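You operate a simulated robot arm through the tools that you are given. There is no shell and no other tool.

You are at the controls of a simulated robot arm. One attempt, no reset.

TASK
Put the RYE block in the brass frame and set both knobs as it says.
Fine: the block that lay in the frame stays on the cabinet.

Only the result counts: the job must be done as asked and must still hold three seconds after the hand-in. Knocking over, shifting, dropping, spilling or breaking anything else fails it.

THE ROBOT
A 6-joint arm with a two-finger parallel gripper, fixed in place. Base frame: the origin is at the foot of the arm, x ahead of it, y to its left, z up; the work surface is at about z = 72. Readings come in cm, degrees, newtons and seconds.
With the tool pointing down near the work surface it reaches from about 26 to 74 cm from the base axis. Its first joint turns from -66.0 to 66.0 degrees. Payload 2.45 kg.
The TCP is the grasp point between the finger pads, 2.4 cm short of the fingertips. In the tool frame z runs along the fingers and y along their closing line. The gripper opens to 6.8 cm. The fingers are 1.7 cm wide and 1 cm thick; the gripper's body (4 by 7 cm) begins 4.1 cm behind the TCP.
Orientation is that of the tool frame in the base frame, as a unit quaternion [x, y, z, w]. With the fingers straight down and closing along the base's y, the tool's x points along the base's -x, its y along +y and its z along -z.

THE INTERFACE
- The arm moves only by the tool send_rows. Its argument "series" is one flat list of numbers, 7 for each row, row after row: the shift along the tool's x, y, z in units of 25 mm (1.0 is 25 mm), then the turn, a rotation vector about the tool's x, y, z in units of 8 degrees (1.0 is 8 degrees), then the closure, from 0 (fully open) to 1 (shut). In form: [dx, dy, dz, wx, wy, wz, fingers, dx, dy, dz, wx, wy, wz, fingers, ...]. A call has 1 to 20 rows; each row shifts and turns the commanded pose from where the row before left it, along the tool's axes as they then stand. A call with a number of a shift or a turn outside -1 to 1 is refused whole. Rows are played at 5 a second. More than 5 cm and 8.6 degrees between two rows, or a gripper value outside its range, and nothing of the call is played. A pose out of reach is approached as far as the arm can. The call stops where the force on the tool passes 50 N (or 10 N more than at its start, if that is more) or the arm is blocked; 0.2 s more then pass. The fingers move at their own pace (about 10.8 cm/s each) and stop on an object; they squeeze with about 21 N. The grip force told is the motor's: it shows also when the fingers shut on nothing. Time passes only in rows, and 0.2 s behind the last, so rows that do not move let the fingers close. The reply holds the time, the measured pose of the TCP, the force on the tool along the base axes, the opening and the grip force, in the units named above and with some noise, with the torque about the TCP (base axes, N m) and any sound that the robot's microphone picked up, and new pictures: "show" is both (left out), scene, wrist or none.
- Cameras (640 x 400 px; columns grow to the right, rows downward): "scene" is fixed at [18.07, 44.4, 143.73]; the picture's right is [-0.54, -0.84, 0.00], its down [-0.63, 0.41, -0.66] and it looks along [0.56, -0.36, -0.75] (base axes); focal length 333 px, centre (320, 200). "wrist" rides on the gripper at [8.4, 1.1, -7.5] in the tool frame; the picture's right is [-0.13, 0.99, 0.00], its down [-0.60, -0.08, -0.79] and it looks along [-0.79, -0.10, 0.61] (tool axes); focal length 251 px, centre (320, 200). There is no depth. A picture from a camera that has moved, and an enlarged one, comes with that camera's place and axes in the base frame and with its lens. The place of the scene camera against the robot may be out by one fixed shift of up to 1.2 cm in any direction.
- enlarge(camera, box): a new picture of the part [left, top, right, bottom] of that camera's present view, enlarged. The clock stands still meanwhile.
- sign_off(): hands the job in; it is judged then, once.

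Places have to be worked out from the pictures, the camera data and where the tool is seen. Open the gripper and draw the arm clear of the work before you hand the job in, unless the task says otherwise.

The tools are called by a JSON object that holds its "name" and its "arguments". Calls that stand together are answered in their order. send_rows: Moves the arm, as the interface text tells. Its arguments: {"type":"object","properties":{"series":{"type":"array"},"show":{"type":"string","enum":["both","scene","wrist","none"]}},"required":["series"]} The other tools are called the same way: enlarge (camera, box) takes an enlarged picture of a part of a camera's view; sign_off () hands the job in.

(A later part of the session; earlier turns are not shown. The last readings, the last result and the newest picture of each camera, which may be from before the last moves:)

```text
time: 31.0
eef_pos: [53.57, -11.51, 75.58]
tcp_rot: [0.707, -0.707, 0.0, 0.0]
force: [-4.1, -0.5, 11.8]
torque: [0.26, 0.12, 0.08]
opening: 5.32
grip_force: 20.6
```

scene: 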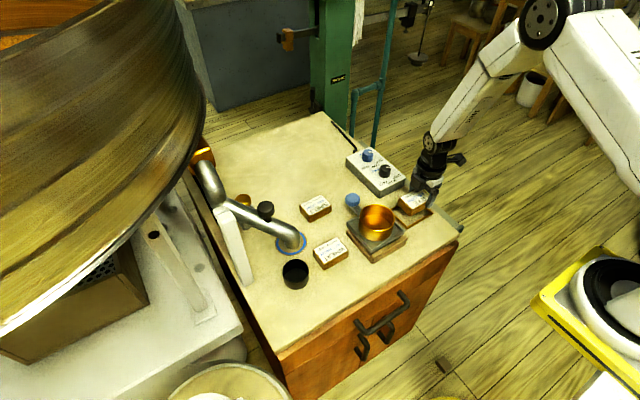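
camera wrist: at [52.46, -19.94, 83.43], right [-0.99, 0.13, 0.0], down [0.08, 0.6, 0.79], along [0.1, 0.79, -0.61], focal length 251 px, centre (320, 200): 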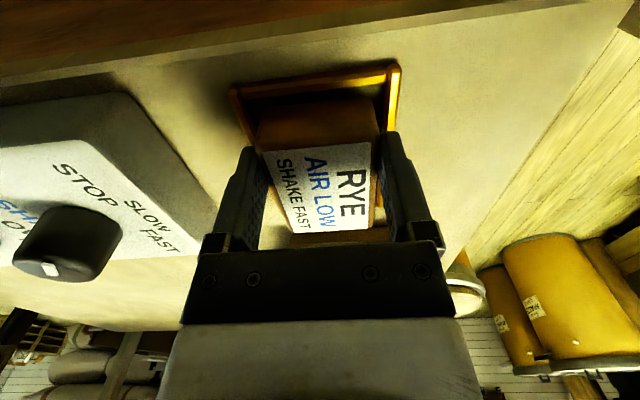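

Contact at the same height as when WHEAT sat on the table, so RYE is down in the frame. I ease off, open and rise.

{"name": "send_rows", "arguments": {"series": [0, 0, -0.02, 0, 0, 0, 1, 0, 0, 0, 0, 0, 0, 0.15, 0, 0, 0, 0, 0, 0, 0.08, 0, 0, 0, 0, 0, 0, 0.05, 0, 0, -0.3, 0, 0, 0, 0.05, 0, 0, -0.6, 0, 0, 0, 0.05, 0, 0, -0.9, 0, 0, 0, 0, 0, 0, -0.9, 0, 0, 0, 0, 0, 0, -0.9, 0, 0, 0, 0, 0, 0, -0.9, 0, 0, 0, 0, 0, 0, -0.9, 0, 0, 0, 0, 0, 0, -0.9, 0, 0, 0, 0], "show": "both"}}

{"name": "enlarge", "arguments": {"camera": "wrist", "box": [250, 0, 400, 100]}}

{"name": "enlarge", "arguments": {"camera": "scene", "box": [380, 180, 470, 240]}}

{"name": "enlarge", "arguments": {"camera": "wrist", "box": [40, 0, 260, 140]}}

```text
time: 33.6
eef_pos: [53.35, -11.53, 91.48]
tcp_rot: [-0.707, 0.707, 0.001, 0.0]
force: [-0.3, 0.4, 0.1]
torque: [-0.01, -0.01, -0.01]
opening: 6.8
grip_force: 0.0
camera wrist: at [52.36, -19.94, 98.88], right [-0.99, 0.13, 0.0], down [0.08, 0.6, 0.79], along [0.1, 0.79, -0.61], focal length 251 px, centre (320, 200)
```

scene: 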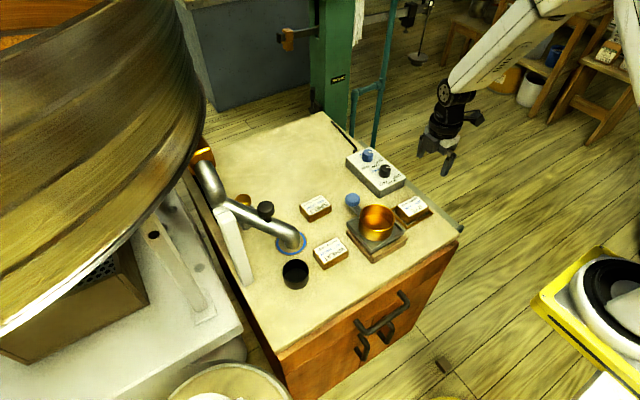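
wrist: 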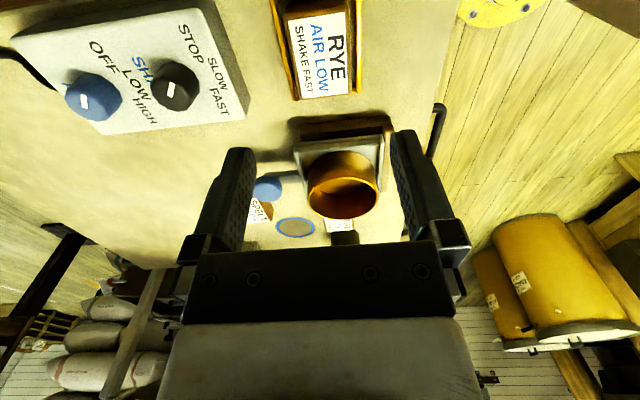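

```text
4.00 times, centred on (325, 50) of wrist
camera zoom: at [52.36, -19.94, 98.88], right [-0.99, 0.13, 0.0], down [0.08, 0.6, 0.79], along [0.1, 0.79, -0.61], focal length 1006 px, centre (300, 800)
```

zoom: 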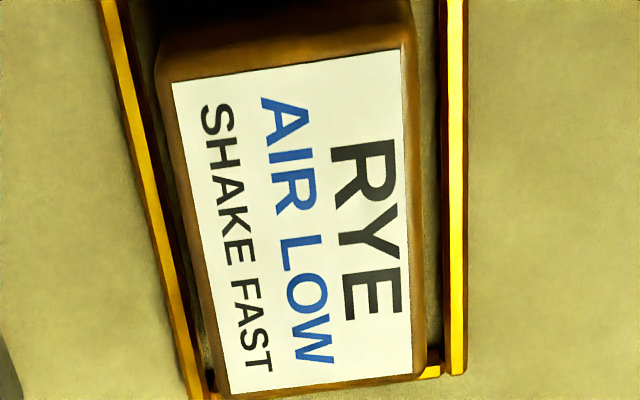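

```text
6.67 times, centred on (425, 210) of scene
camera zoom: at [18.07, 44.41, 143.73], right [-0.54, -0.84, 0.0], down [-0.63, 0.41, -0.66], along [0.56, -0.36, -0.75], focal length 2222 px, centre (-380, 133)
```

zoom: 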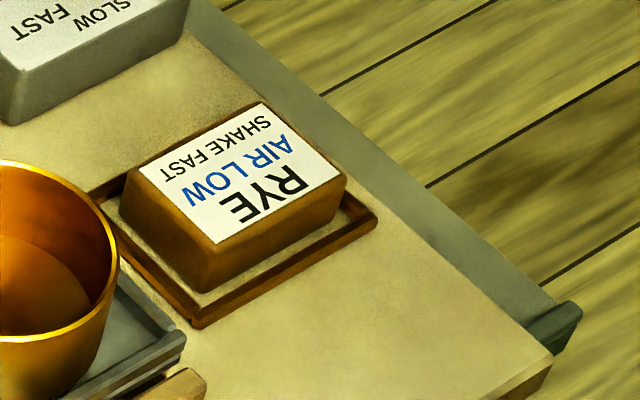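

```text
2.86 times, centred on (150, 70) of wrist
camera zoom: at [52.36, -19.94, 98.88], right [-0.99, 0.13, 0.0], down [0.08, 0.6, 0.79], along [0.1, 0.79, -0.61], focal length 718 px, centre (806, 571)
```

zoom: 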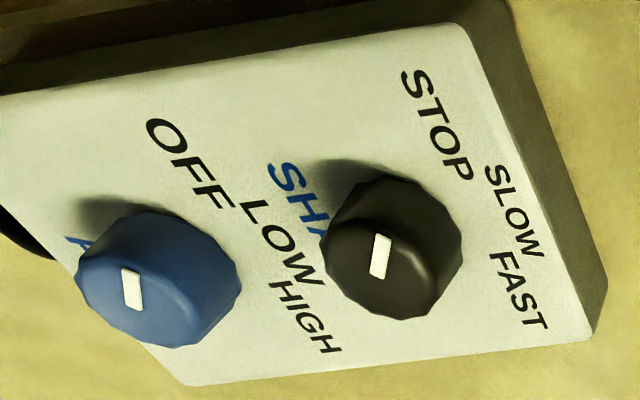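

RYE lies flat inside the frame. From the pictures the positions sit at about -50°, 0° and +50° around each knob's base-facing side, both pointers at STOP/OFF; increasing is clockwise from above (+tool z). I go above the black knob at about (67.1, -9.8), top at z 78.

{"name": "send_rows", "arguments": {"series": [-0.115, -0.917, 0, 0, 0, 0, 0, -0.115, -0.917, 0, 0, 0, 0, 0, -0.115, -0.917, 0, 0, 0, 0, 0, -0.115, -0.917, 0, 0, 0, 0, 0, -0.115, -0.917, 0.4, 0, 0, 0, 0, -0.115, -0.917, 0.7, 0, 0, 0, 0, 0, 0, 0.4, 0, 0, 0, 0], "show": "both"}}

{"name": "enlarge", "arguments": {"camera": "wrist", "box": [180, 0, 420, 150]}}

```text
time: 35.2
eef_pos: [67.36, -9.65, 87.67]
tcp_rot: [0.707, -0.707, -0.001, 0.0]
force: [0.6, 0.6, -0.2]
torque: [0.03, 0.01, 0.0]
opening: 6.79
grip_force: 0.0
camera wrist: at [66.31, -18.11, 95.16], right [-0.99, 0.13, 0.0], down [0.08, 0.6, 0.79], along [0.1, 0.79, -0.61], focal length 251 px, centre (320, 200)
```

scene: 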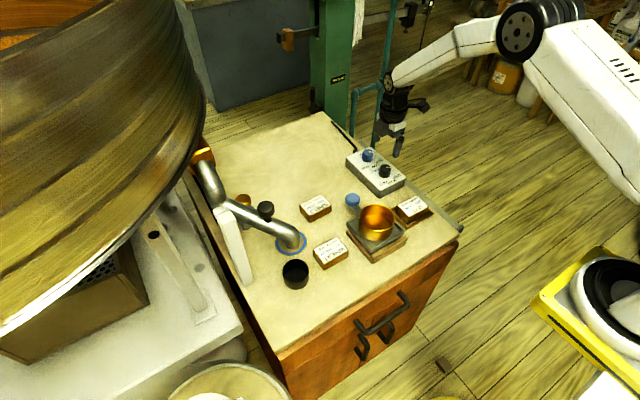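
wrist: 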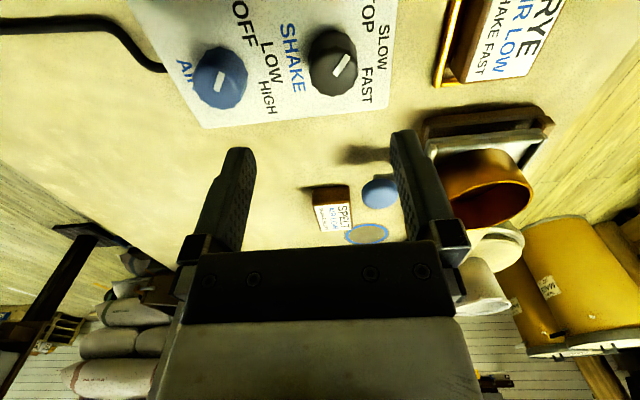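

```text
2.67 times, centred on (300, 75) of wrist
camera zoom: at [66.31, -18.11, 95.16], right [-0.99, 0.13, 0.0], down [0.08, 0.6, 0.79], along [0.1, 0.79, -0.61], focal length 670 px, centre (373, 533)
```

zoom: 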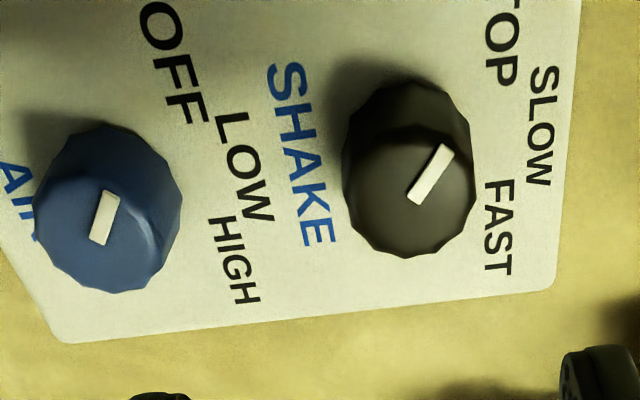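

In this near-overhead view the black knob centres at about (66.45, -9.8), slightly nearer than thought; panel top is about z 76 and knob top about 78.7. I correct and descend to just above the knob for a check.

{"name": "send_rows", "arguments": {"series": [0.02, 0.11, 0.7, 0, 0, 0, 0, 0.02, 0.11, 0.7, 0, 0, 0, 0, 0.02, 0.11, 0.5, 0, 0, 0, 0, 0, 0, 0, 0, 0, 0, 0], "show": "both"}}

{"name": "enlarge", "arguments": {"camera": "wrist", "box": [200, 50, 440, 200]}}

{"name": "enlarge", "arguments": {"camera": "scene", "box": [340, 130, 430, 190]}}

```text
time: 36.2
eef_pos: [66.46, -9.98, 82.81]
tcp_rot: [-0.707, 0.707, 0.0, 0.0]
force: [0.1, 0.5, 0.1]
torque: [-0.05, -0.02, -0.01]
opening: 6.81
grip_force: 0.1
camera wrist: at [65.36, -18.48, 90.35], right [-0.99, 0.13, 0.0], down [0.08, 0.6, 0.79], along [0.1, 0.79, -0.61], focal length 251 px, centre (320, 200)
```

scene: 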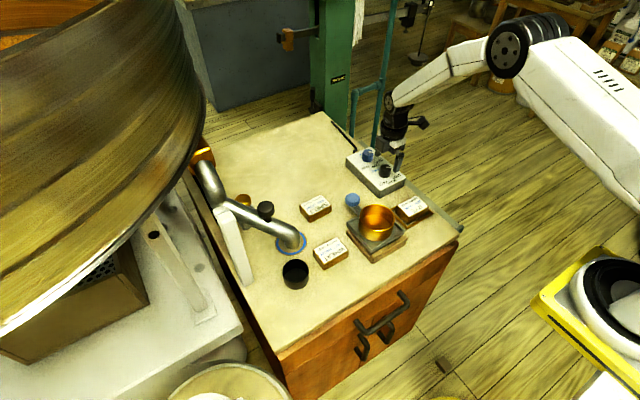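
wrist: 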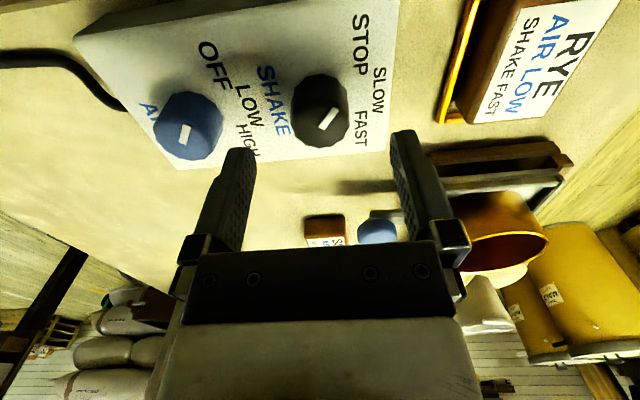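

```text
2.67 times, centred on (320, 125) of wrist
camera zoom: at [65.36, -18.48, 90.35], right [-0.99, 0.13, 0.0], down [0.08, 0.6, 0.79], along [0.1, 0.79, -0.61], focal length 670 px, centre (320, 400)
```

zoom: 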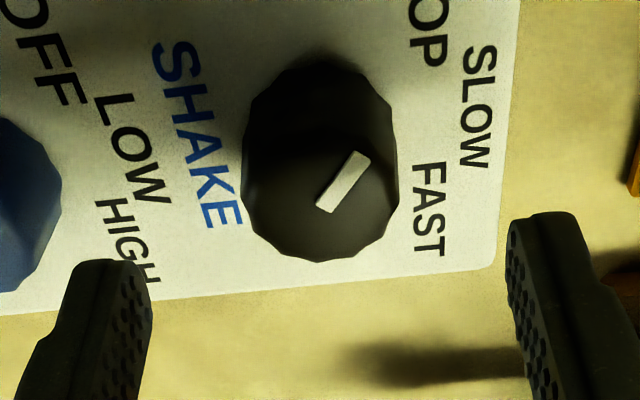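

```text
6.67 times, centred on (385, 160) of scene
camera zoom: at [18.07, 44.4, 143.73], right [-0.54, -0.84, 0.0], down [-0.63, 0.41, -0.66], along [0.56, -0.36, -0.75], focal length 2222 px, centre (-113, 467)
```

zoom: 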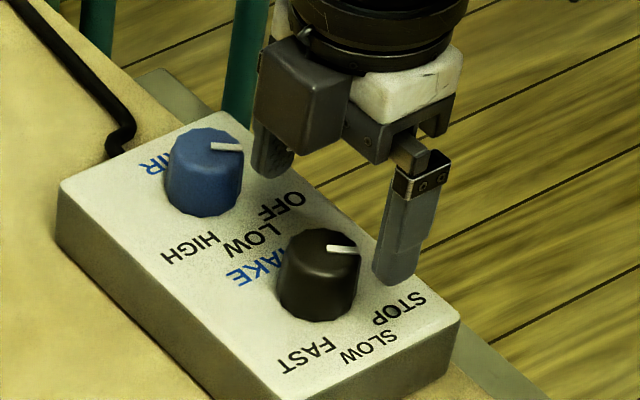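

TCP reads (66.46, -9.98) and the knob centre works out to (66.45, -10.0), so it is aligned. I go down to z about 78.9 (tips at 76.5) with the fingers open.

{"name": "send_rows", "arguments": {"series": [0, 0, 0.6, 0, 0, 0, 0, 0, 0, 0.6, 0, 0, 0, 0, 0, 0, 0.36, 0, 0, 0, 0, 0, 0, 0, 0, 0, 0, 0], "show": "both"}}

{"name": "enlarge", "arguments": {"camera": "scene", "box": [340, 130, 430, 190]}}

```text
time: 37.2
eef_pos: [66.38, -10.06, 78.98]
tcp_rot: [0.707, -0.707, 0.001, -0.001]
force: [-0.3, 0.1, 0.0]
torque: [-0.02, -0.02, 0.03]
opening: 6.78
grip_force: 0.0
camera wrist: at [65.36, -18.47, 86.45], right [-0.99, 0.13, 0.0], down [0.08, 0.6, 0.79], along [0.1, 0.79, -0.61], focal length 251 px, centre (320, 200)
```

scene: 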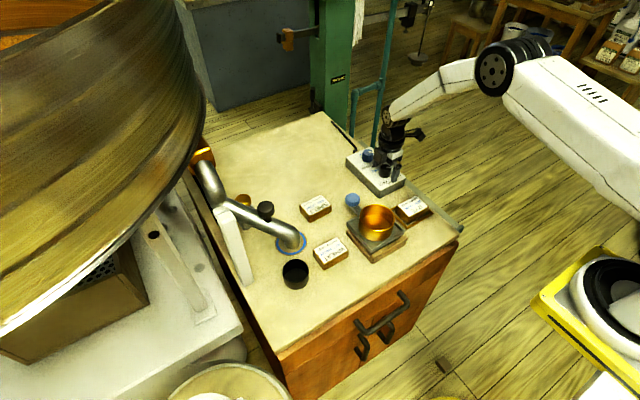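
wrist: 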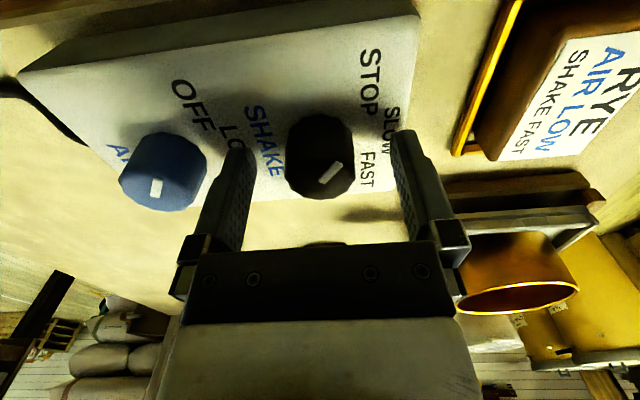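

```text
6.67 times, centred on (385, 160) of scene
camera zoom: at [18.07, 44.4, 143.73], right [-0.54, -0.84, 0.0], down [-0.63, 0.41, -0.66], along [0.56, -0.36, -0.75], focal length 2222 px, centre (-113, 467)
```

zoom: 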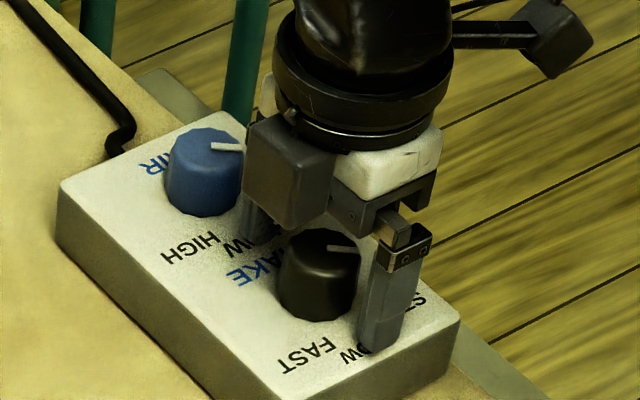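

The knob is centred between the fingers with no contact. I close on it and read forces.

{"name": "send_rows", "arguments": {"series": [0, 0, 0, 0, 0, 0, 0.35, 0, 0, 0, 0, 0, 0, 0.5, 0, 0, 0, 0, 0, 0, 1, 0, 0, 0, 0, 0, 0, 1], "show": "wrist"}}

```text
time: 38.2
eef_pos: [66.39, -10.11, 78.91]
tcp_rot: [-0.707, 0.707, 0.0, 0.0]
force: [2.0, -0.8, -1.7]
torque: [-0.08, -0.06, -0.01]
opening: 3.33
grip_force: 45.2
camera wrist: at [65.36, -18.46, 86.45], right [-0.99, 0.13, 0.0], down [0.08, 0.6, 0.79], along [0.1, 0.79, -0.61], focal length 251 px, centre (320, 200)
```

wrist: 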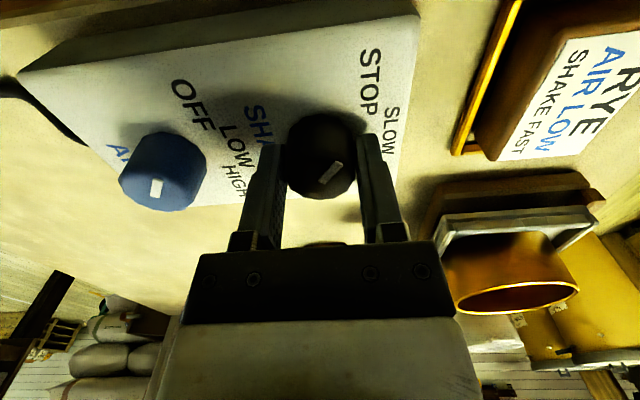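

Gripped at 3.33 cm with only about 2 N side force, so it is well centred. I turn clockwise 24° first and check the pointer and sound.

{"name": "send_rows", "arguments": {"series": [0, 0, 0, 0, 0, 1, 1, 0, 0, 0, 0, 0, 1, 1, 0, 0, 0, 0, 0, 1, 1, 0, 0, 0, 0, 0, 0, 1], "show": "both"}}

{"name": "enlarge", "arguments": {"camera": "wrist", "box": [220, 50, 420, 220]}}

```text
time: 39.2
eef_pos: [66.41, -9.96, 79.04]
tcp_rot: [-0.544, 0.839, -0.001, 0.0]
force: [9.7, -12.6, -14.8]
torque: [-0.21, -0.44, -0.02]
opening: 3.35
grip_force: 45.0
camera wrist: at [62.02, -17.27, 86.45], right [-0.85, 0.52, 0.0], down [0.32, 0.52, 0.79], along [0.42, 0.68, -0.61], focal length 251 px, centre (320, 200)
```

scene: 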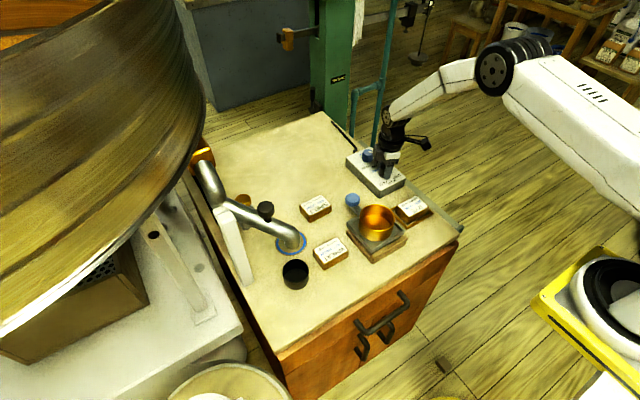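
wrist: 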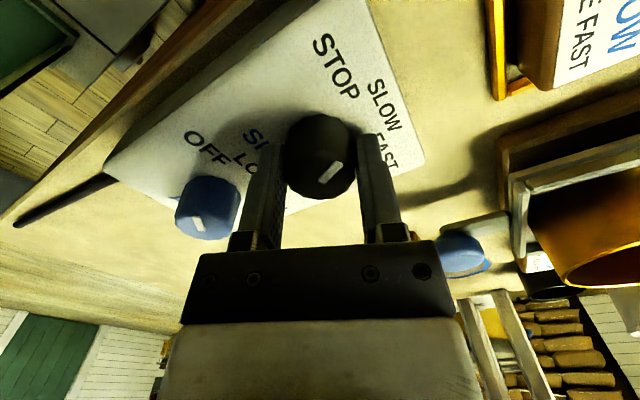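

```text
2.35 times, centred on (320, 135) of wrist
camera zoom: at [62.02, -17.27, 86.45], right [-0.85, 0.52, 0.0], down [0.32, 0.52, 0.79], along [0.42, 0.68, -0.61], focal length 592 px, centre (320, 353)
```

zoom: 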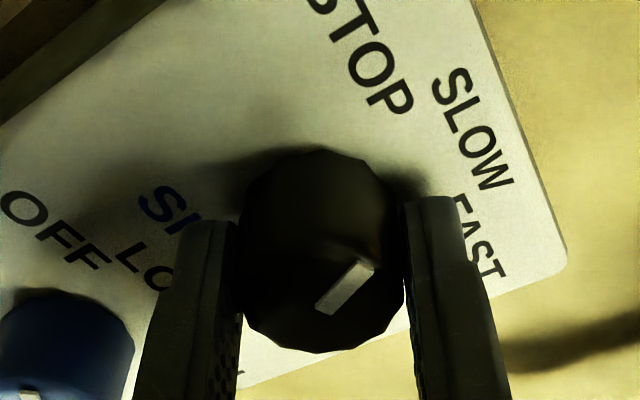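

The knob turns with the gripper, but about 14 N has built up along the closing line because the knob's axis is about 0.3 cm to -y of the TCP. I relieve that and go on turning about the knob's own axis.

{"name": "send_rows", "arguments": {"series": [0, -0.05, 0.03, 0, 0, 0, 1, 0, -0.017, 0, 0, 0, 1, 1, 0, -0.017, 0, 0, 0, 1, 1, 0, -0.017, 0, 0, 0, 1, 1, 0, 0, 0, 0, 0, 0, 1], "show": "wrist"}}

```text
time: 40.4
eef_pos: [66.55, -10.04, 79.01]
tcp_rot: [-0.358, 0.934, 0.002, -0.003]
force: [-14.7, -12.8, 2.6]
torque: [0.04, 0.31, -0.01]
opening: 3.34
grip_force: 44.7
camera wrist: at [59.53, -14.86, 86.49], right [-0.57, 0.82, 0.0], down [0.51, 0.34, 0.79], along [0.65, 0.45, -0.61], focal length 251 px, centre (320, 200)
```

wrist: 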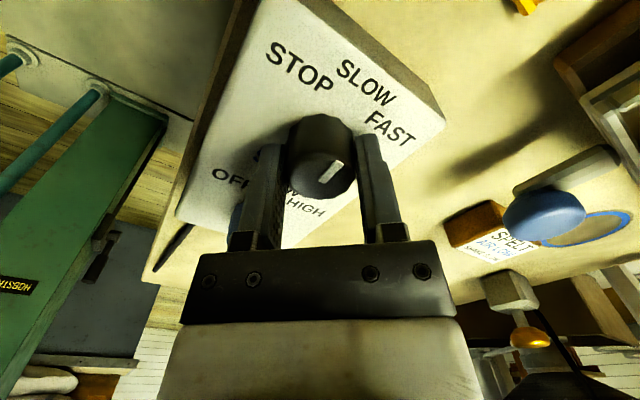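

Now the closing-line force is gone but about 19 N remains along tool x; both readings fit a turning centre at tool (+0.23, +0.20) cm. I correct for that and turn 40° further.

{"name": "send_rows", "arguments": {"series": [0.065, 0, 0, 0, 0, 0, 1, 0.0112, -0.0128, 0, 0, 0, 1, 1, 0.0112, -0.0128, 0, 0, 0, 1, 1, 0.0112, -0.0128, 0, 0, 0, 1, 1, 0.0112, -0.0128, 0, 0, 0, 1, 1, 0.0112, -0.0128, 0, 0, 0, 1, 1, 0, 0, 0, 0, 0, 0, 1], "show": "both"}}

{"name": "enlarge", "arguments": {"camera": "wrist", "box": [220, 50, 420, 220]}}

```text
time: 42.0
eef_pos: [66.34, -10.07, 78.91]
tcp_rot: [-0.017, 1.0, 0.0, 0.0]
force: [-10.8, 28.3, 5.5]
torque: [0.94, 0.26, -0.01]
opening: 3.36
grip_force: 45.1
camera wrist: at [58.06, -9.29, 86.47], right [0.1, 1.0, 0.0], down [0.61, -0.06, 0.79], along [0.79, -0.07, -0.61], focal length 251 px, centre (320, 200)
```

scene: 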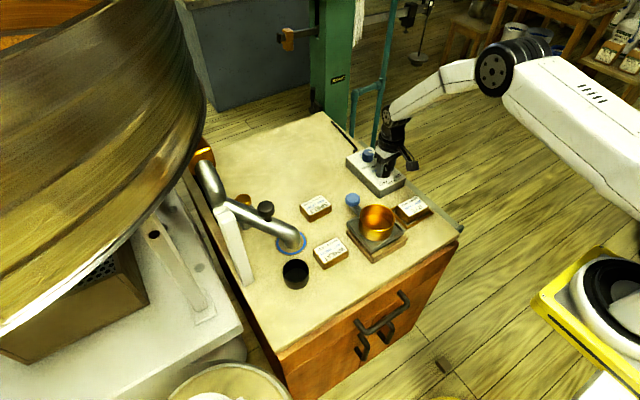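
wrist: 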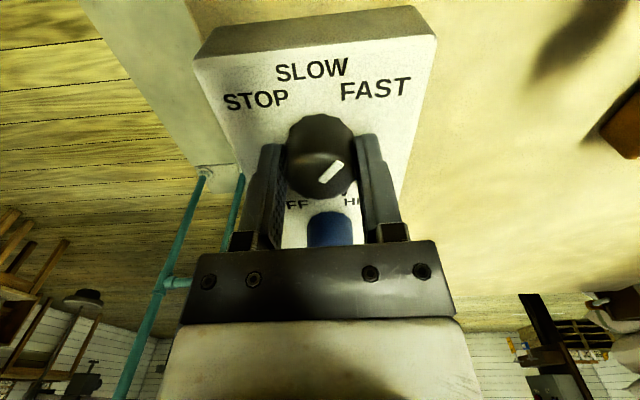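

```text
2.35 times, centred on (320, 135) of wrist
camera zoom: at [58.06, -9.29, 86.47], right [0.1, 1.0, 0.0], down [0.61, -0.06, 0.79], along [0.79, -0.07, -0.61], focal length 592 px, centre (320, 353)
```

zoom: 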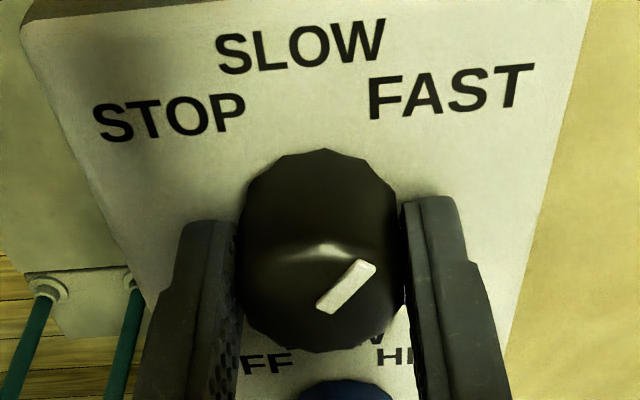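

The pointer now reads about +35 to +45°; side force of 28 N along +y shows I over-corrected. I back off that offset and turn the last part in small steps.

{"name": "send_rows", "arguments": {"series": [0.02, 0.06, 0, 0, 0, 0, 1, 0.005, -0.003, 0, 0, 0, 0.75, 1, 0, 0, 0, 0, 0, 0, 1], "show": "none"}}

```text
time: 42.8
eef_pos: [66.38, -10.1, 78.98]
tcp_rot: [0.034, 0.999, 0.0, 0.001]
force: [-2.2, 21.1, -2.1]
torque: [0.39, 0.07, 0.01]
opening: 3.32
grip_force: 44.8
```

{"name": "send_rows", "arguments": {"series": [0, 0.06, 0, 0, 0, 0, 1, 0, 0, 0, 0, 0, 0, 1], "show": "wrist"}}

{"name": "enlarge", "arguments": {"camera": "wrist", "box": [220, 50, 420, 220]}}

```text
time: 43.4
eef_pos: [66.49, -10.1, 79.02]
tcp_rot: [0.034, 0.999, 0.0, 0.001]
force: [3.3, 13.5, -10.4]
torque: [0.26, -0.2, 0.01]
opening: 3.33
grip_force: 45.0
camera wrist: at [58.17, -8.39, 86.46], right [0.2, 0.98, 0.0], down [0.6, -0.12, 0.79], along [0.78, -0.16, -0.61], focal length 251 px, centre (320, 200)
```

wrist: 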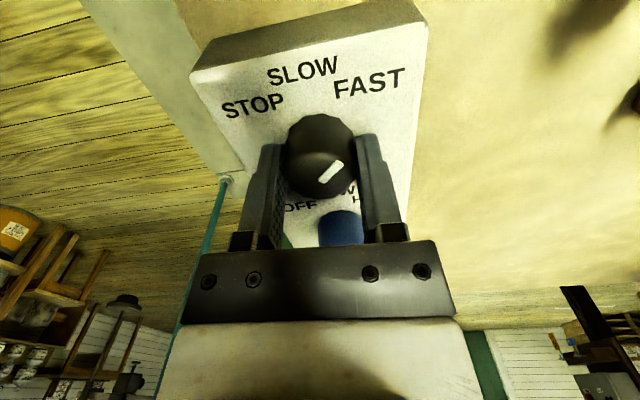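

```text
2.35 times, centred on (320, 135) of wrist
camera zoom: at [58.17, -8.39, 86.46], right [0.2, 0.98, 0.0], down [0.6, -0.12, 0.79], along [0.78, -0.16, -0.61], focal length 592 px, centre (320, 353)
```

zoom: 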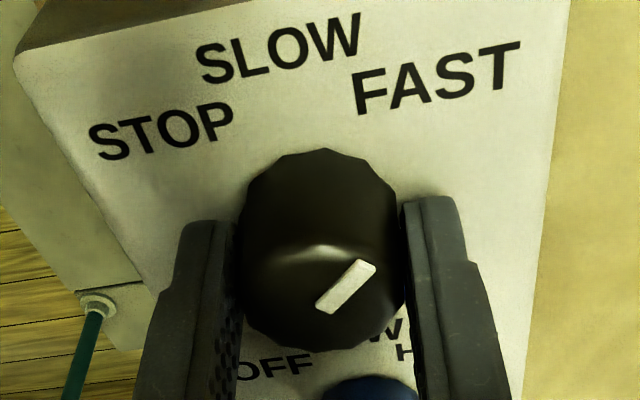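

The tool has turned 94° in all; I turn the last 6° and hold, then release to measure the pointer unobstructed.

{"name": "send_rows", "arguments": {"series": [0, 0.03, 0, 0, 0, 0.75, 1, 0, 0, 0, 0, 0, 0, 1, 0, 0, 0, 0, 0, 0, 0.4, 0, 0, 0, 0, 0, 0, 0, 0, 0, -0.3, 0, 0, 0, 0, 0, 0, -0.6, 0, 0, 0, 0, 0, 0, -0.8, 0, 0, 0, 0, 0, 0, -0.8, 0, 0, 0, 0, 0, 0, -0.8, 0, 0, 0, 0], "show": "both"}}

{"name": "enlarge", "arguments": {"camera": "wrist", "box": [200, 0, 440, 180]}}

{"name": "enlarge", "arguments": {"camera": "scene", "box": [340, 130, 430, 190]}}

```text
time: 45.4
eef_pos: [66.35, -9.9, 87.19]
tcp_rot: [0.088, 0.996, 0.0, -0.001]
force: [0.2, -0.8, 0.7]
torque: [-0.04, 0.0, -0.02]
opening: 6.8
grip_force: 0.0
camera wrist: at [58.41, -7.43, 94.69], right [0.3, 0.95, 0.0], down [0.58, -0.18, 0.79], along [0.76, -0.24, -0.61], focal length 251 px, centre (320, 200)
```

scene: 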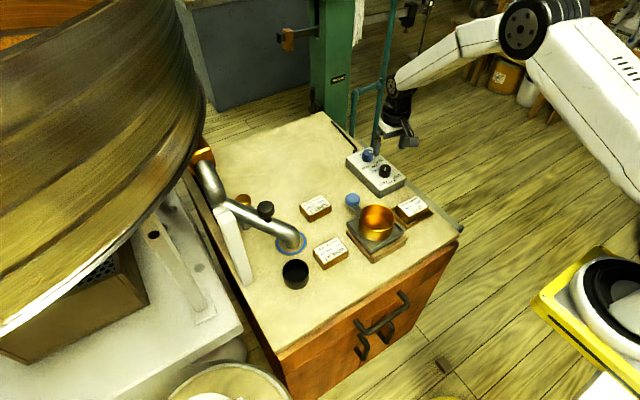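
wrist: 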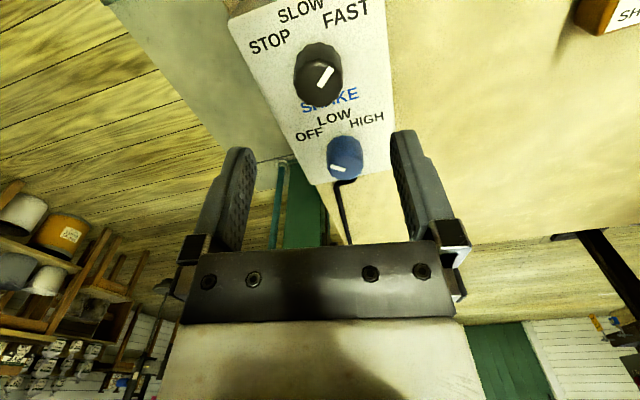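

```text
2.22 times, centred on (320, 90) of wrist
camera zoom: at [58.41, -7.43, 94.69], right [0.3, 0.95, 0.0], down [0.58, -0.18, 0.79], along [0.76, -0.24, -0.61], focal length 559 px, centre (320, 444)
```

zoom: 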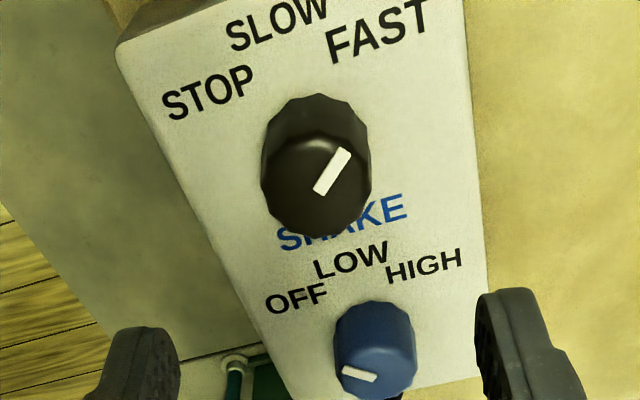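

```text
6.67 times, centred on (385, 160) of scene
camera zoom: at [18.07, 44.4, 143.73], right [-0.54, -0.84, 0.0], down [-0.63, 0.41, -0.66], along [0.56, -0.36, -0.75], focal length 2222 px, centre (-113, 467)
```

zoom: 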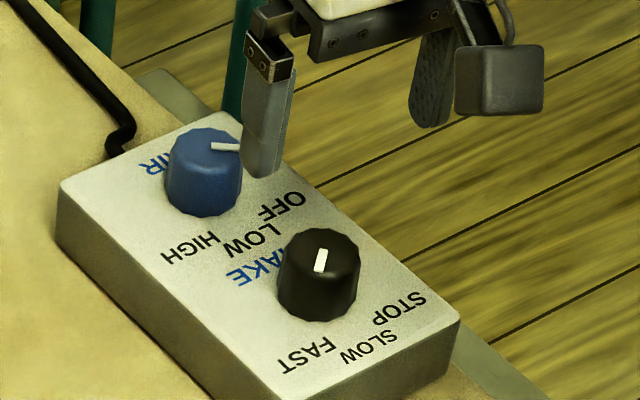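

SHAKE now reads +48° in both cameras, mirror of the STOP position at about -50°, so it is at FAST. The blue AIR knob should be about 8 cm further out, near (74.5, -10); I move above it and turn the tool back 45° to see whether the reach suffices.

{"name": "send_rows", "arguments": {"series": [-0.795, 0.13, 0, 0, 0, 0, 0, -0.795, 0.13, 0, 0, 0, 0, 0, -0.795, 0.13, 0, 0, 0, 0, 0, -0.795, 0.13, 0, 0, 0, 0, 0, 0, 0, 0, 0, 0, -1, 0, 0, 0, 0, 0, 0, -1, 0, 0, 0, 0, 0, 0, -1, 0, 0, 0, 0, 0, 0, -1, 0, 0, 0, 0, 0, 0, -1, 0, 0, 0, 0, 0, 0, -0.625, 0, 0, 0, 0, 0, 0, 0, 0], "show": "both"}}

{"name": "enlarge", "arguments": {"camera": "wrist", "box": [200, 0, 440, 180]}}

```text
time: 47.8
eef_pos: [74.33, -10.13, 87.21]
tcp_rot: [-0.302, 0.953, -0.001, 0.0]
force: [-1.0, -0.4, 0.4]
torque: [-0.01, -0.01, 0.0]
opening: 6.81
grip_force: 0.1
camera wrist: at [66.94, -14.08, 94.68], right [-0.46, 0.89, 0.0], down [0.54, 0.28, 0.79], along [0.7, 0.37, -0.61], focal length 251 px, centre (320, 200)
```

scene: 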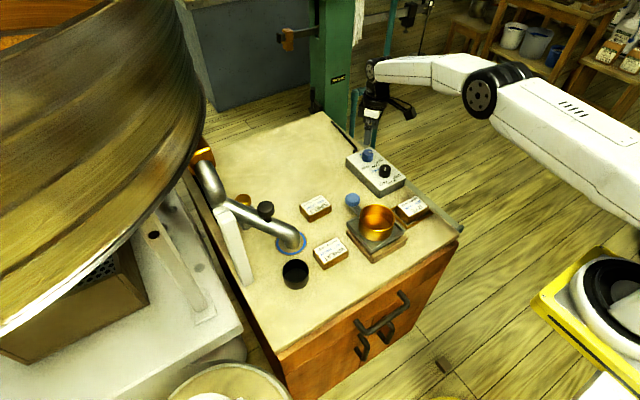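
wrist: 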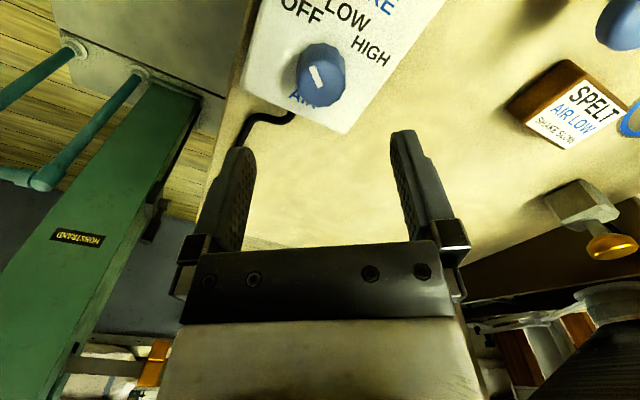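

```text
2.22 times, centred on (320, 90) of wrist
camera zoom: at [66.94, -14.08, 94.68], right [-0.46, 0.89, 0.0], down [0.54, 0.28, 0.79], along [0.7, 0.37, -0.61], focal length 559 px, centre (320, 444)
```

zoom: 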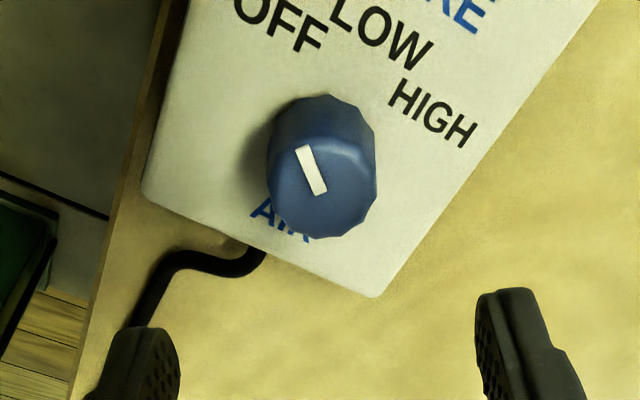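

Reached fine; the AIR knob centres at about (74.45, -10.0) with its pointer near -47° (OFF). I correct by 0.15 cm and descend in one go to just above it.

{"name": "send_rows", "arguments": {"series": [-0.07, 0.015, 0.7, 0, 0, 0, 0, 0, 0, 0.7, 0, 0, 0, 0, 0, 0, 0.6, 0, 0, 0, 0, 0, 0, 0.3, 0, 0, 0, 0, 0, 0, 0, 0, 0, 0, 0], "show": "both"}}

{"name": "enlarge", "arguments": {"camera": "wrist", "box": [200, 50, 440, 230]}}

{"name": "enlarge", "arguments": {"camera": "scene", "box": [340, 130, 430, 190]}}

```text
time: 49.0
eef_pos: [74.35, -9.92, 81.49]
tcp_rot: [-0.301, 0.954, 0.001, 0.0]
force: [1.7, 0.6, -0.7]
torque: [-0.02, -0.05, 0.0]
opening: 6.77
grip_force: 0.1
camera wrist: at [66.86, -13.88, 89.0], right [-0.46, 0.89, 0.0], down [0.54, 0.28, 0.79], along [0.7, 0.37, -0.61], focal length 251 px, centre (320, 200)
```

scene: 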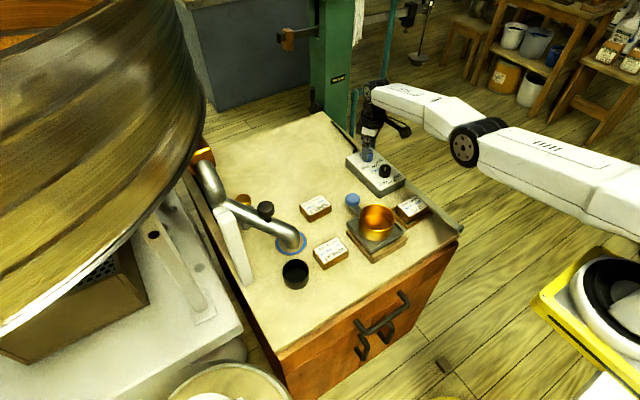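
wrist: 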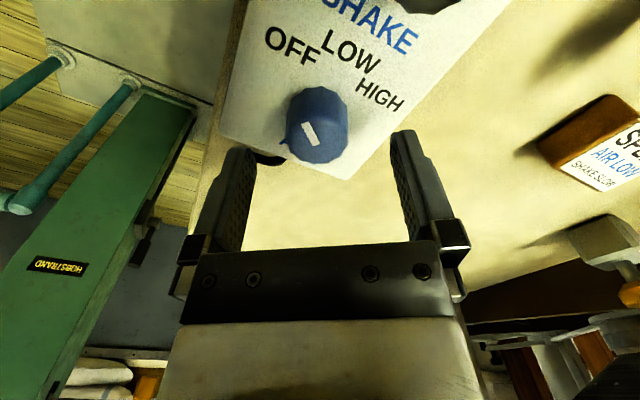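

```text
2.22 times, centred on (320, 140) of wrist
camera zoom: at [66.86, -13.88, 89.0], right [-0.46, 0.89, 0.0], down [0.54, 0.28, 0.79], along [0.7, 0.37, -0.61], focal length 559 px, centre (320, 333)
```

zoom: 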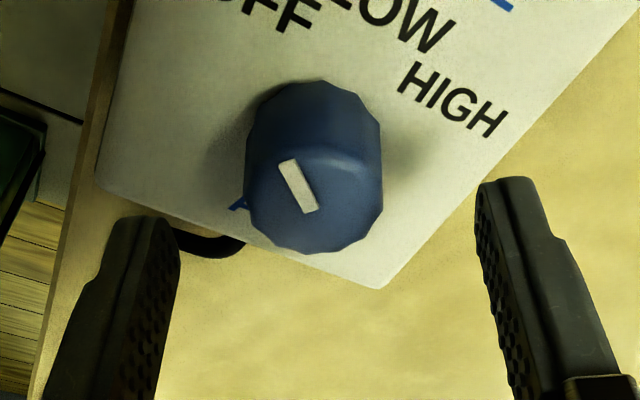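

```text
6.67 times, centred on (385, 160) of scene
camera zoom: at [18.07, 44.4, 143.73], right [-0.54, -0.84, 0.0], down [-0.63, 0.41, -0.66], along [0.56, -0.36, -0.75], focal length 2222 px, centre (-113, 467)
```

zoom: 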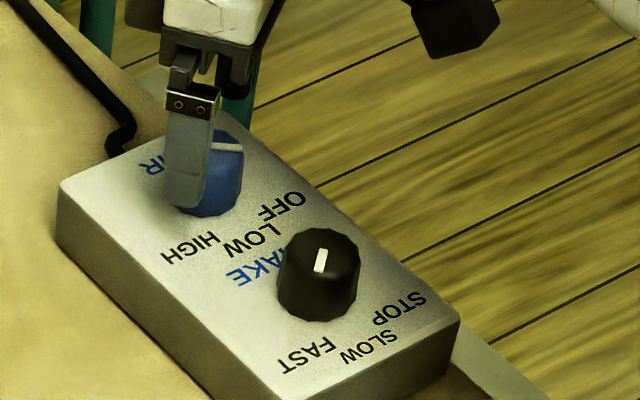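

The knob sits about 0.13 cm to -y' of the finger midline; I correct, go down to z about 79 and close.

{"name": "send_rows", "arguments": {"series": [-0.04, -0.05, 0.4, 0, 0, 0, 0, 0, 0, 0.4, 0, 0, 0, 0, 0, 0, 0.2, 0, 0, 0, 0, 0, 0, 0, 0, 0, 0, 0, 0, 0, 0, 0, 0, 0, 0.35, 0, 0, 0, 0, 0, 0, 0.5, 0, 0, 0, 0, 0, 0, 1, 0, 0, 0, 0, 0, 0, 1], "show": "wrist"}}

```text
time: 50.8
eef_pos: [73.87, -10.35, 79.37]
tcp_rot: [-0.299, 0.954, -0.004, 0.004]
force: [22.1, -32.5, -9.4]
torque: [-0.46, -0.69, -0.24]
opening: 3.26
grip_force: 45.3
out of reach, approached as far as the arm can: row 1
camera wrist: at [66.34, -14.24, 86.82], right [-0.46, 0.89, -0.01], down [0.53, 0.28, 0.8], along [0.71, 0.36, -0.61], focal length 251 px, centre (320, 200)
```

wrist: 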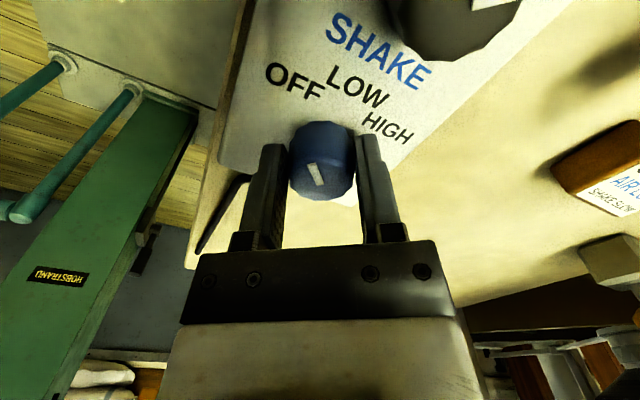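

Closing brought 39 N of side force and the reply says row 1 was out of reach: straight down the arm falls about 0.7 cm short here. I open again, rise, and will come back with a small outward lean of the tool.

{"name": "send_rows", "arguments": {"series": [0, 0, 0, 0, 0, 0, 0.4, 0, 0, 0, 0, 0, 0, 0, 0, 0, -0.4, 0, 0, 0, 0, 0, 0, -0.6, 0, 0, 0, 0, 0, 0, -0.8, 0, 0, 0, 0, 0, 0, -0.8, 0, 0, 0, 0, 0, 0, 0, 0, 0, 0, 0], "show": "both"}}

{"name": "enlarge", "arguments": {"camera": "wrist", "box": [200, 0, 440, 180]}}

{"name": "enlarge", "arguments": {"camera": "scene", "box": [340, 130, 430, 190]}}

```text
time: 52.4
eef_pos: [73.79, -9.83, 85.73]
tcp_rot: [-0.301, 0.954, 0.0, 0.001]
force: [-0.9, 0.1, 0.0]
torque: [0.02, -0.01, 0.0]
opening: 6.82
grip_force: 0.1
camera wrist: at [66.43, -13.91, 93.21], right [-0.46, 0.89, 0.0], down [0.54, 0.28, 0.79], along [0.7, 0.37, -0.61], focal length 251 px, centre (320, 200)
```

scene: 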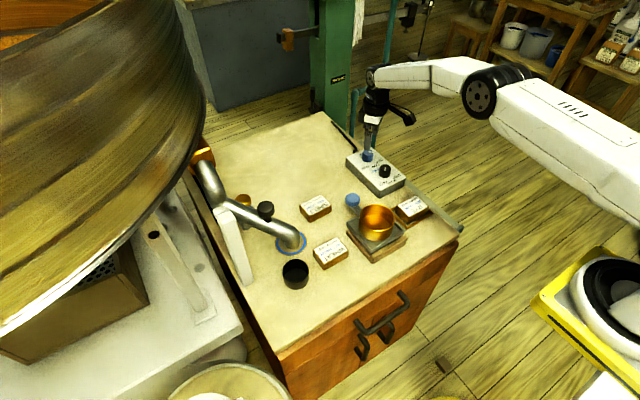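
wrist: 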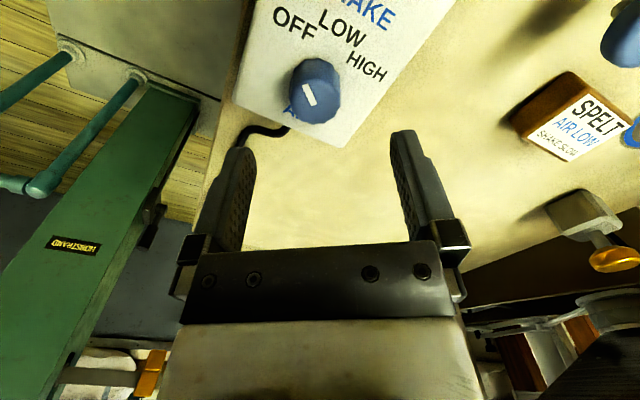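

```text
2.22 times, centred on (320, 90) of wrist
camera zoom: at [66.43, -13.91, 93.21], right [-0.46, 0.89, 0.0], down [0.54, 0.28, 0.79], along [0.7, 0.37, -0.61], focal length 559 px, centre (320, 444)
```

zoom: 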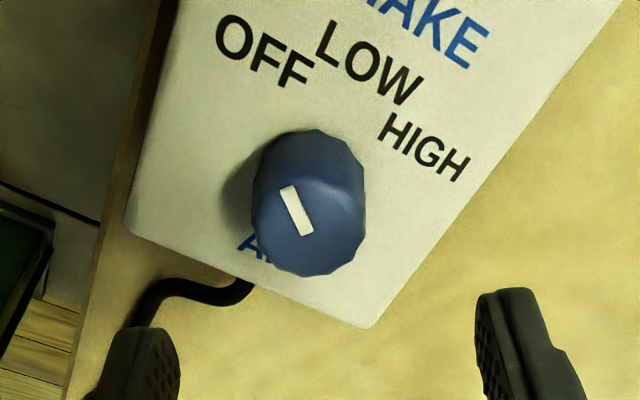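

```text
6.67 times, centred on (385, 160) of scene
camera zoom: at [18.07, 44.4, 143.73], right [-0.54, -0.84, 0.0], down [-0.63, 0.41, -0.66], along [0.56, -0.36, -0.75], focal length 2222 px, centre (-113, 467)
```

zoom: 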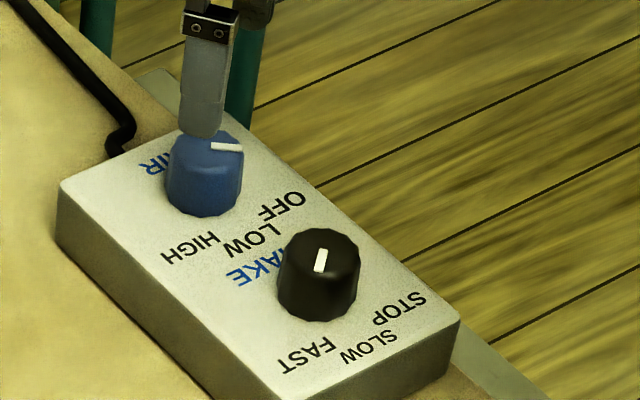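

The panel has not moved and AIR is still at OFF. I set the tool to yaw -25°, lean it 8° outward about its closing axis to gain reach, and shift to the knob at height.

{"name": "send_rows", "arguments": {"series": [0, 0, 0, 0, 0, 0.625, 0, 0, 0, 0, 0, 0, 0.625, 0, 0, 0, 0, 0, -0.5, 0, 0, 0, 0, 0, 0, -0.5, 0, 0, -0.112, -0.165, 0.016, 0, 0, 0, 0, 0, 0, 0, 0, 0, 0, 0], "show": "both"}}

{"name": "enlarge", "arguments": {"camera": "wrist", "box": [200, 0, 440, 180]}}

```text
time: 53.8
eef_pos: [74.37, -10.17, 85.64]
tcp_rot: [-0.216, 0.974, 0.015, 0.068]
force: [-0.9, 1.0, 0.4]
torque: [0.01, -0.02, 0.02]
opening: 6.8
grip_force: 0.1
camera wrist: at [65.48, -13.11, 91.97], right [-0.3, 0.95, 0.02], down [0.48, 0.13, 0.87], along [0.83, 0.27, -0.49], focal length 251 px, centre (320, 200)
```

scene: 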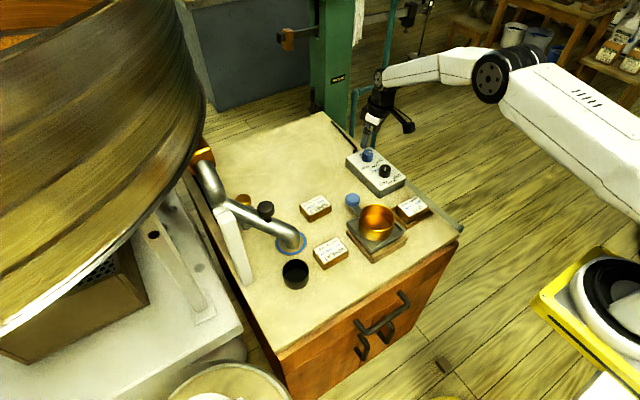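
wrist: 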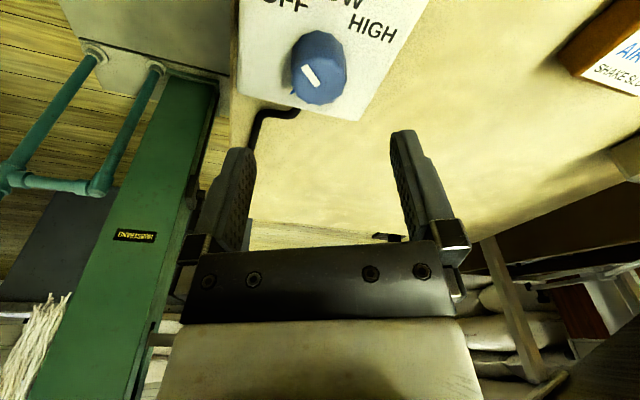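

```text
2.22 times, centred on (320, 90) of wrist
camera zoom: at [65.48, -13.11, 91.97], right [-0.3, 0.95, 0.02], down [0.48, 0.13, 0.87], along [0.83, 0.27, -0.49], focal length 559 px, centre (320, 444)
```

zoom: 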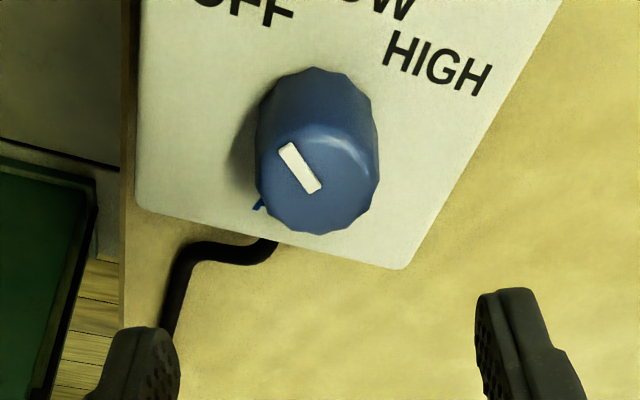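

With the 8° lean the pose at (74.37, -10.17) is held without complaint and the knob is within 0.1 cm of the finger midline. I descend vertically (0.139 x / 0.990 z in tool axes) to z about 80.8 and check.

{"name": "send_rows", "arguments": {"series": [0.09, -0.01, 0.64, 0, 0, 0, 0, 0.09, -0.01, 0.64, 0, 0, 0, 0, 0.09, -0.01, 0.64, 0, 0, 0, 0, 0, 0, 0, 0, 0, 0, 0], "show": "both"}}

{"name": "enlarge", "arguments": {"camera": "wrist", "box": [200, 50, 440, 230]}}

```text
time: 54.8
eef_pos: [74.53, -10.25, 80.79]
tcp_rot: [-0.215, 0.974, 0.015, 0.068]
force: [-0.1, 0.9, -0.8]
torque: [0.01, 0.02, 0.04]
opening: 6.81
grip_force: 0.1
camera wrist: at [65.64, -13.26, 87.09], right [-0.3, 0.95, 0.02], down [0.48, 0.13, 0.87], along [0.83, 0.27, -0.49], focal length 251 px, centre (320, 200)
```

scene: 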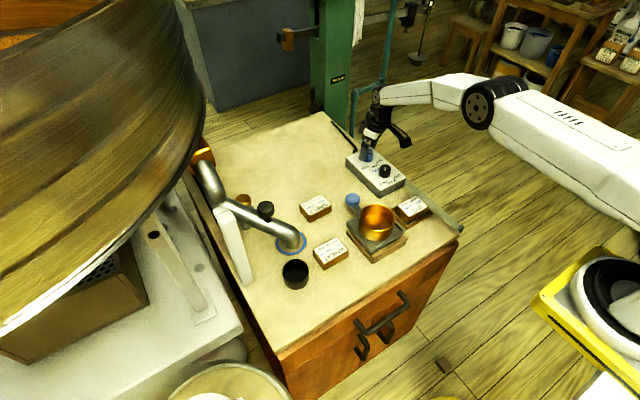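
wrist: 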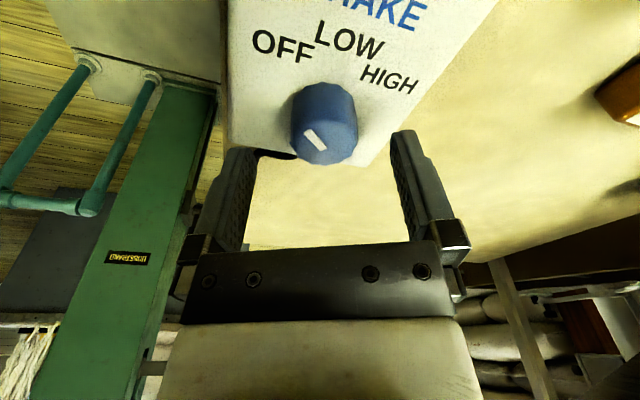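

```text
2.22 times, centred on (320, 140) of wrist
camera zoom: at [65.64, -13.26, 87.09], right [-0.3, 0.95, 0.02], down [0.48, 0.13, 0.87], along [0.83, 0.27, -0.49], focal length 559 px, centre (320, 333)
```

zoom: 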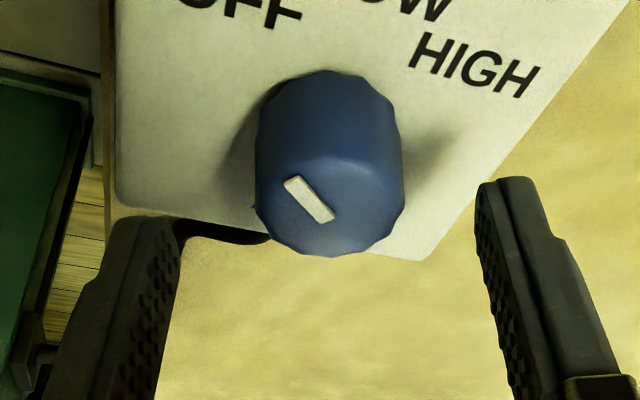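

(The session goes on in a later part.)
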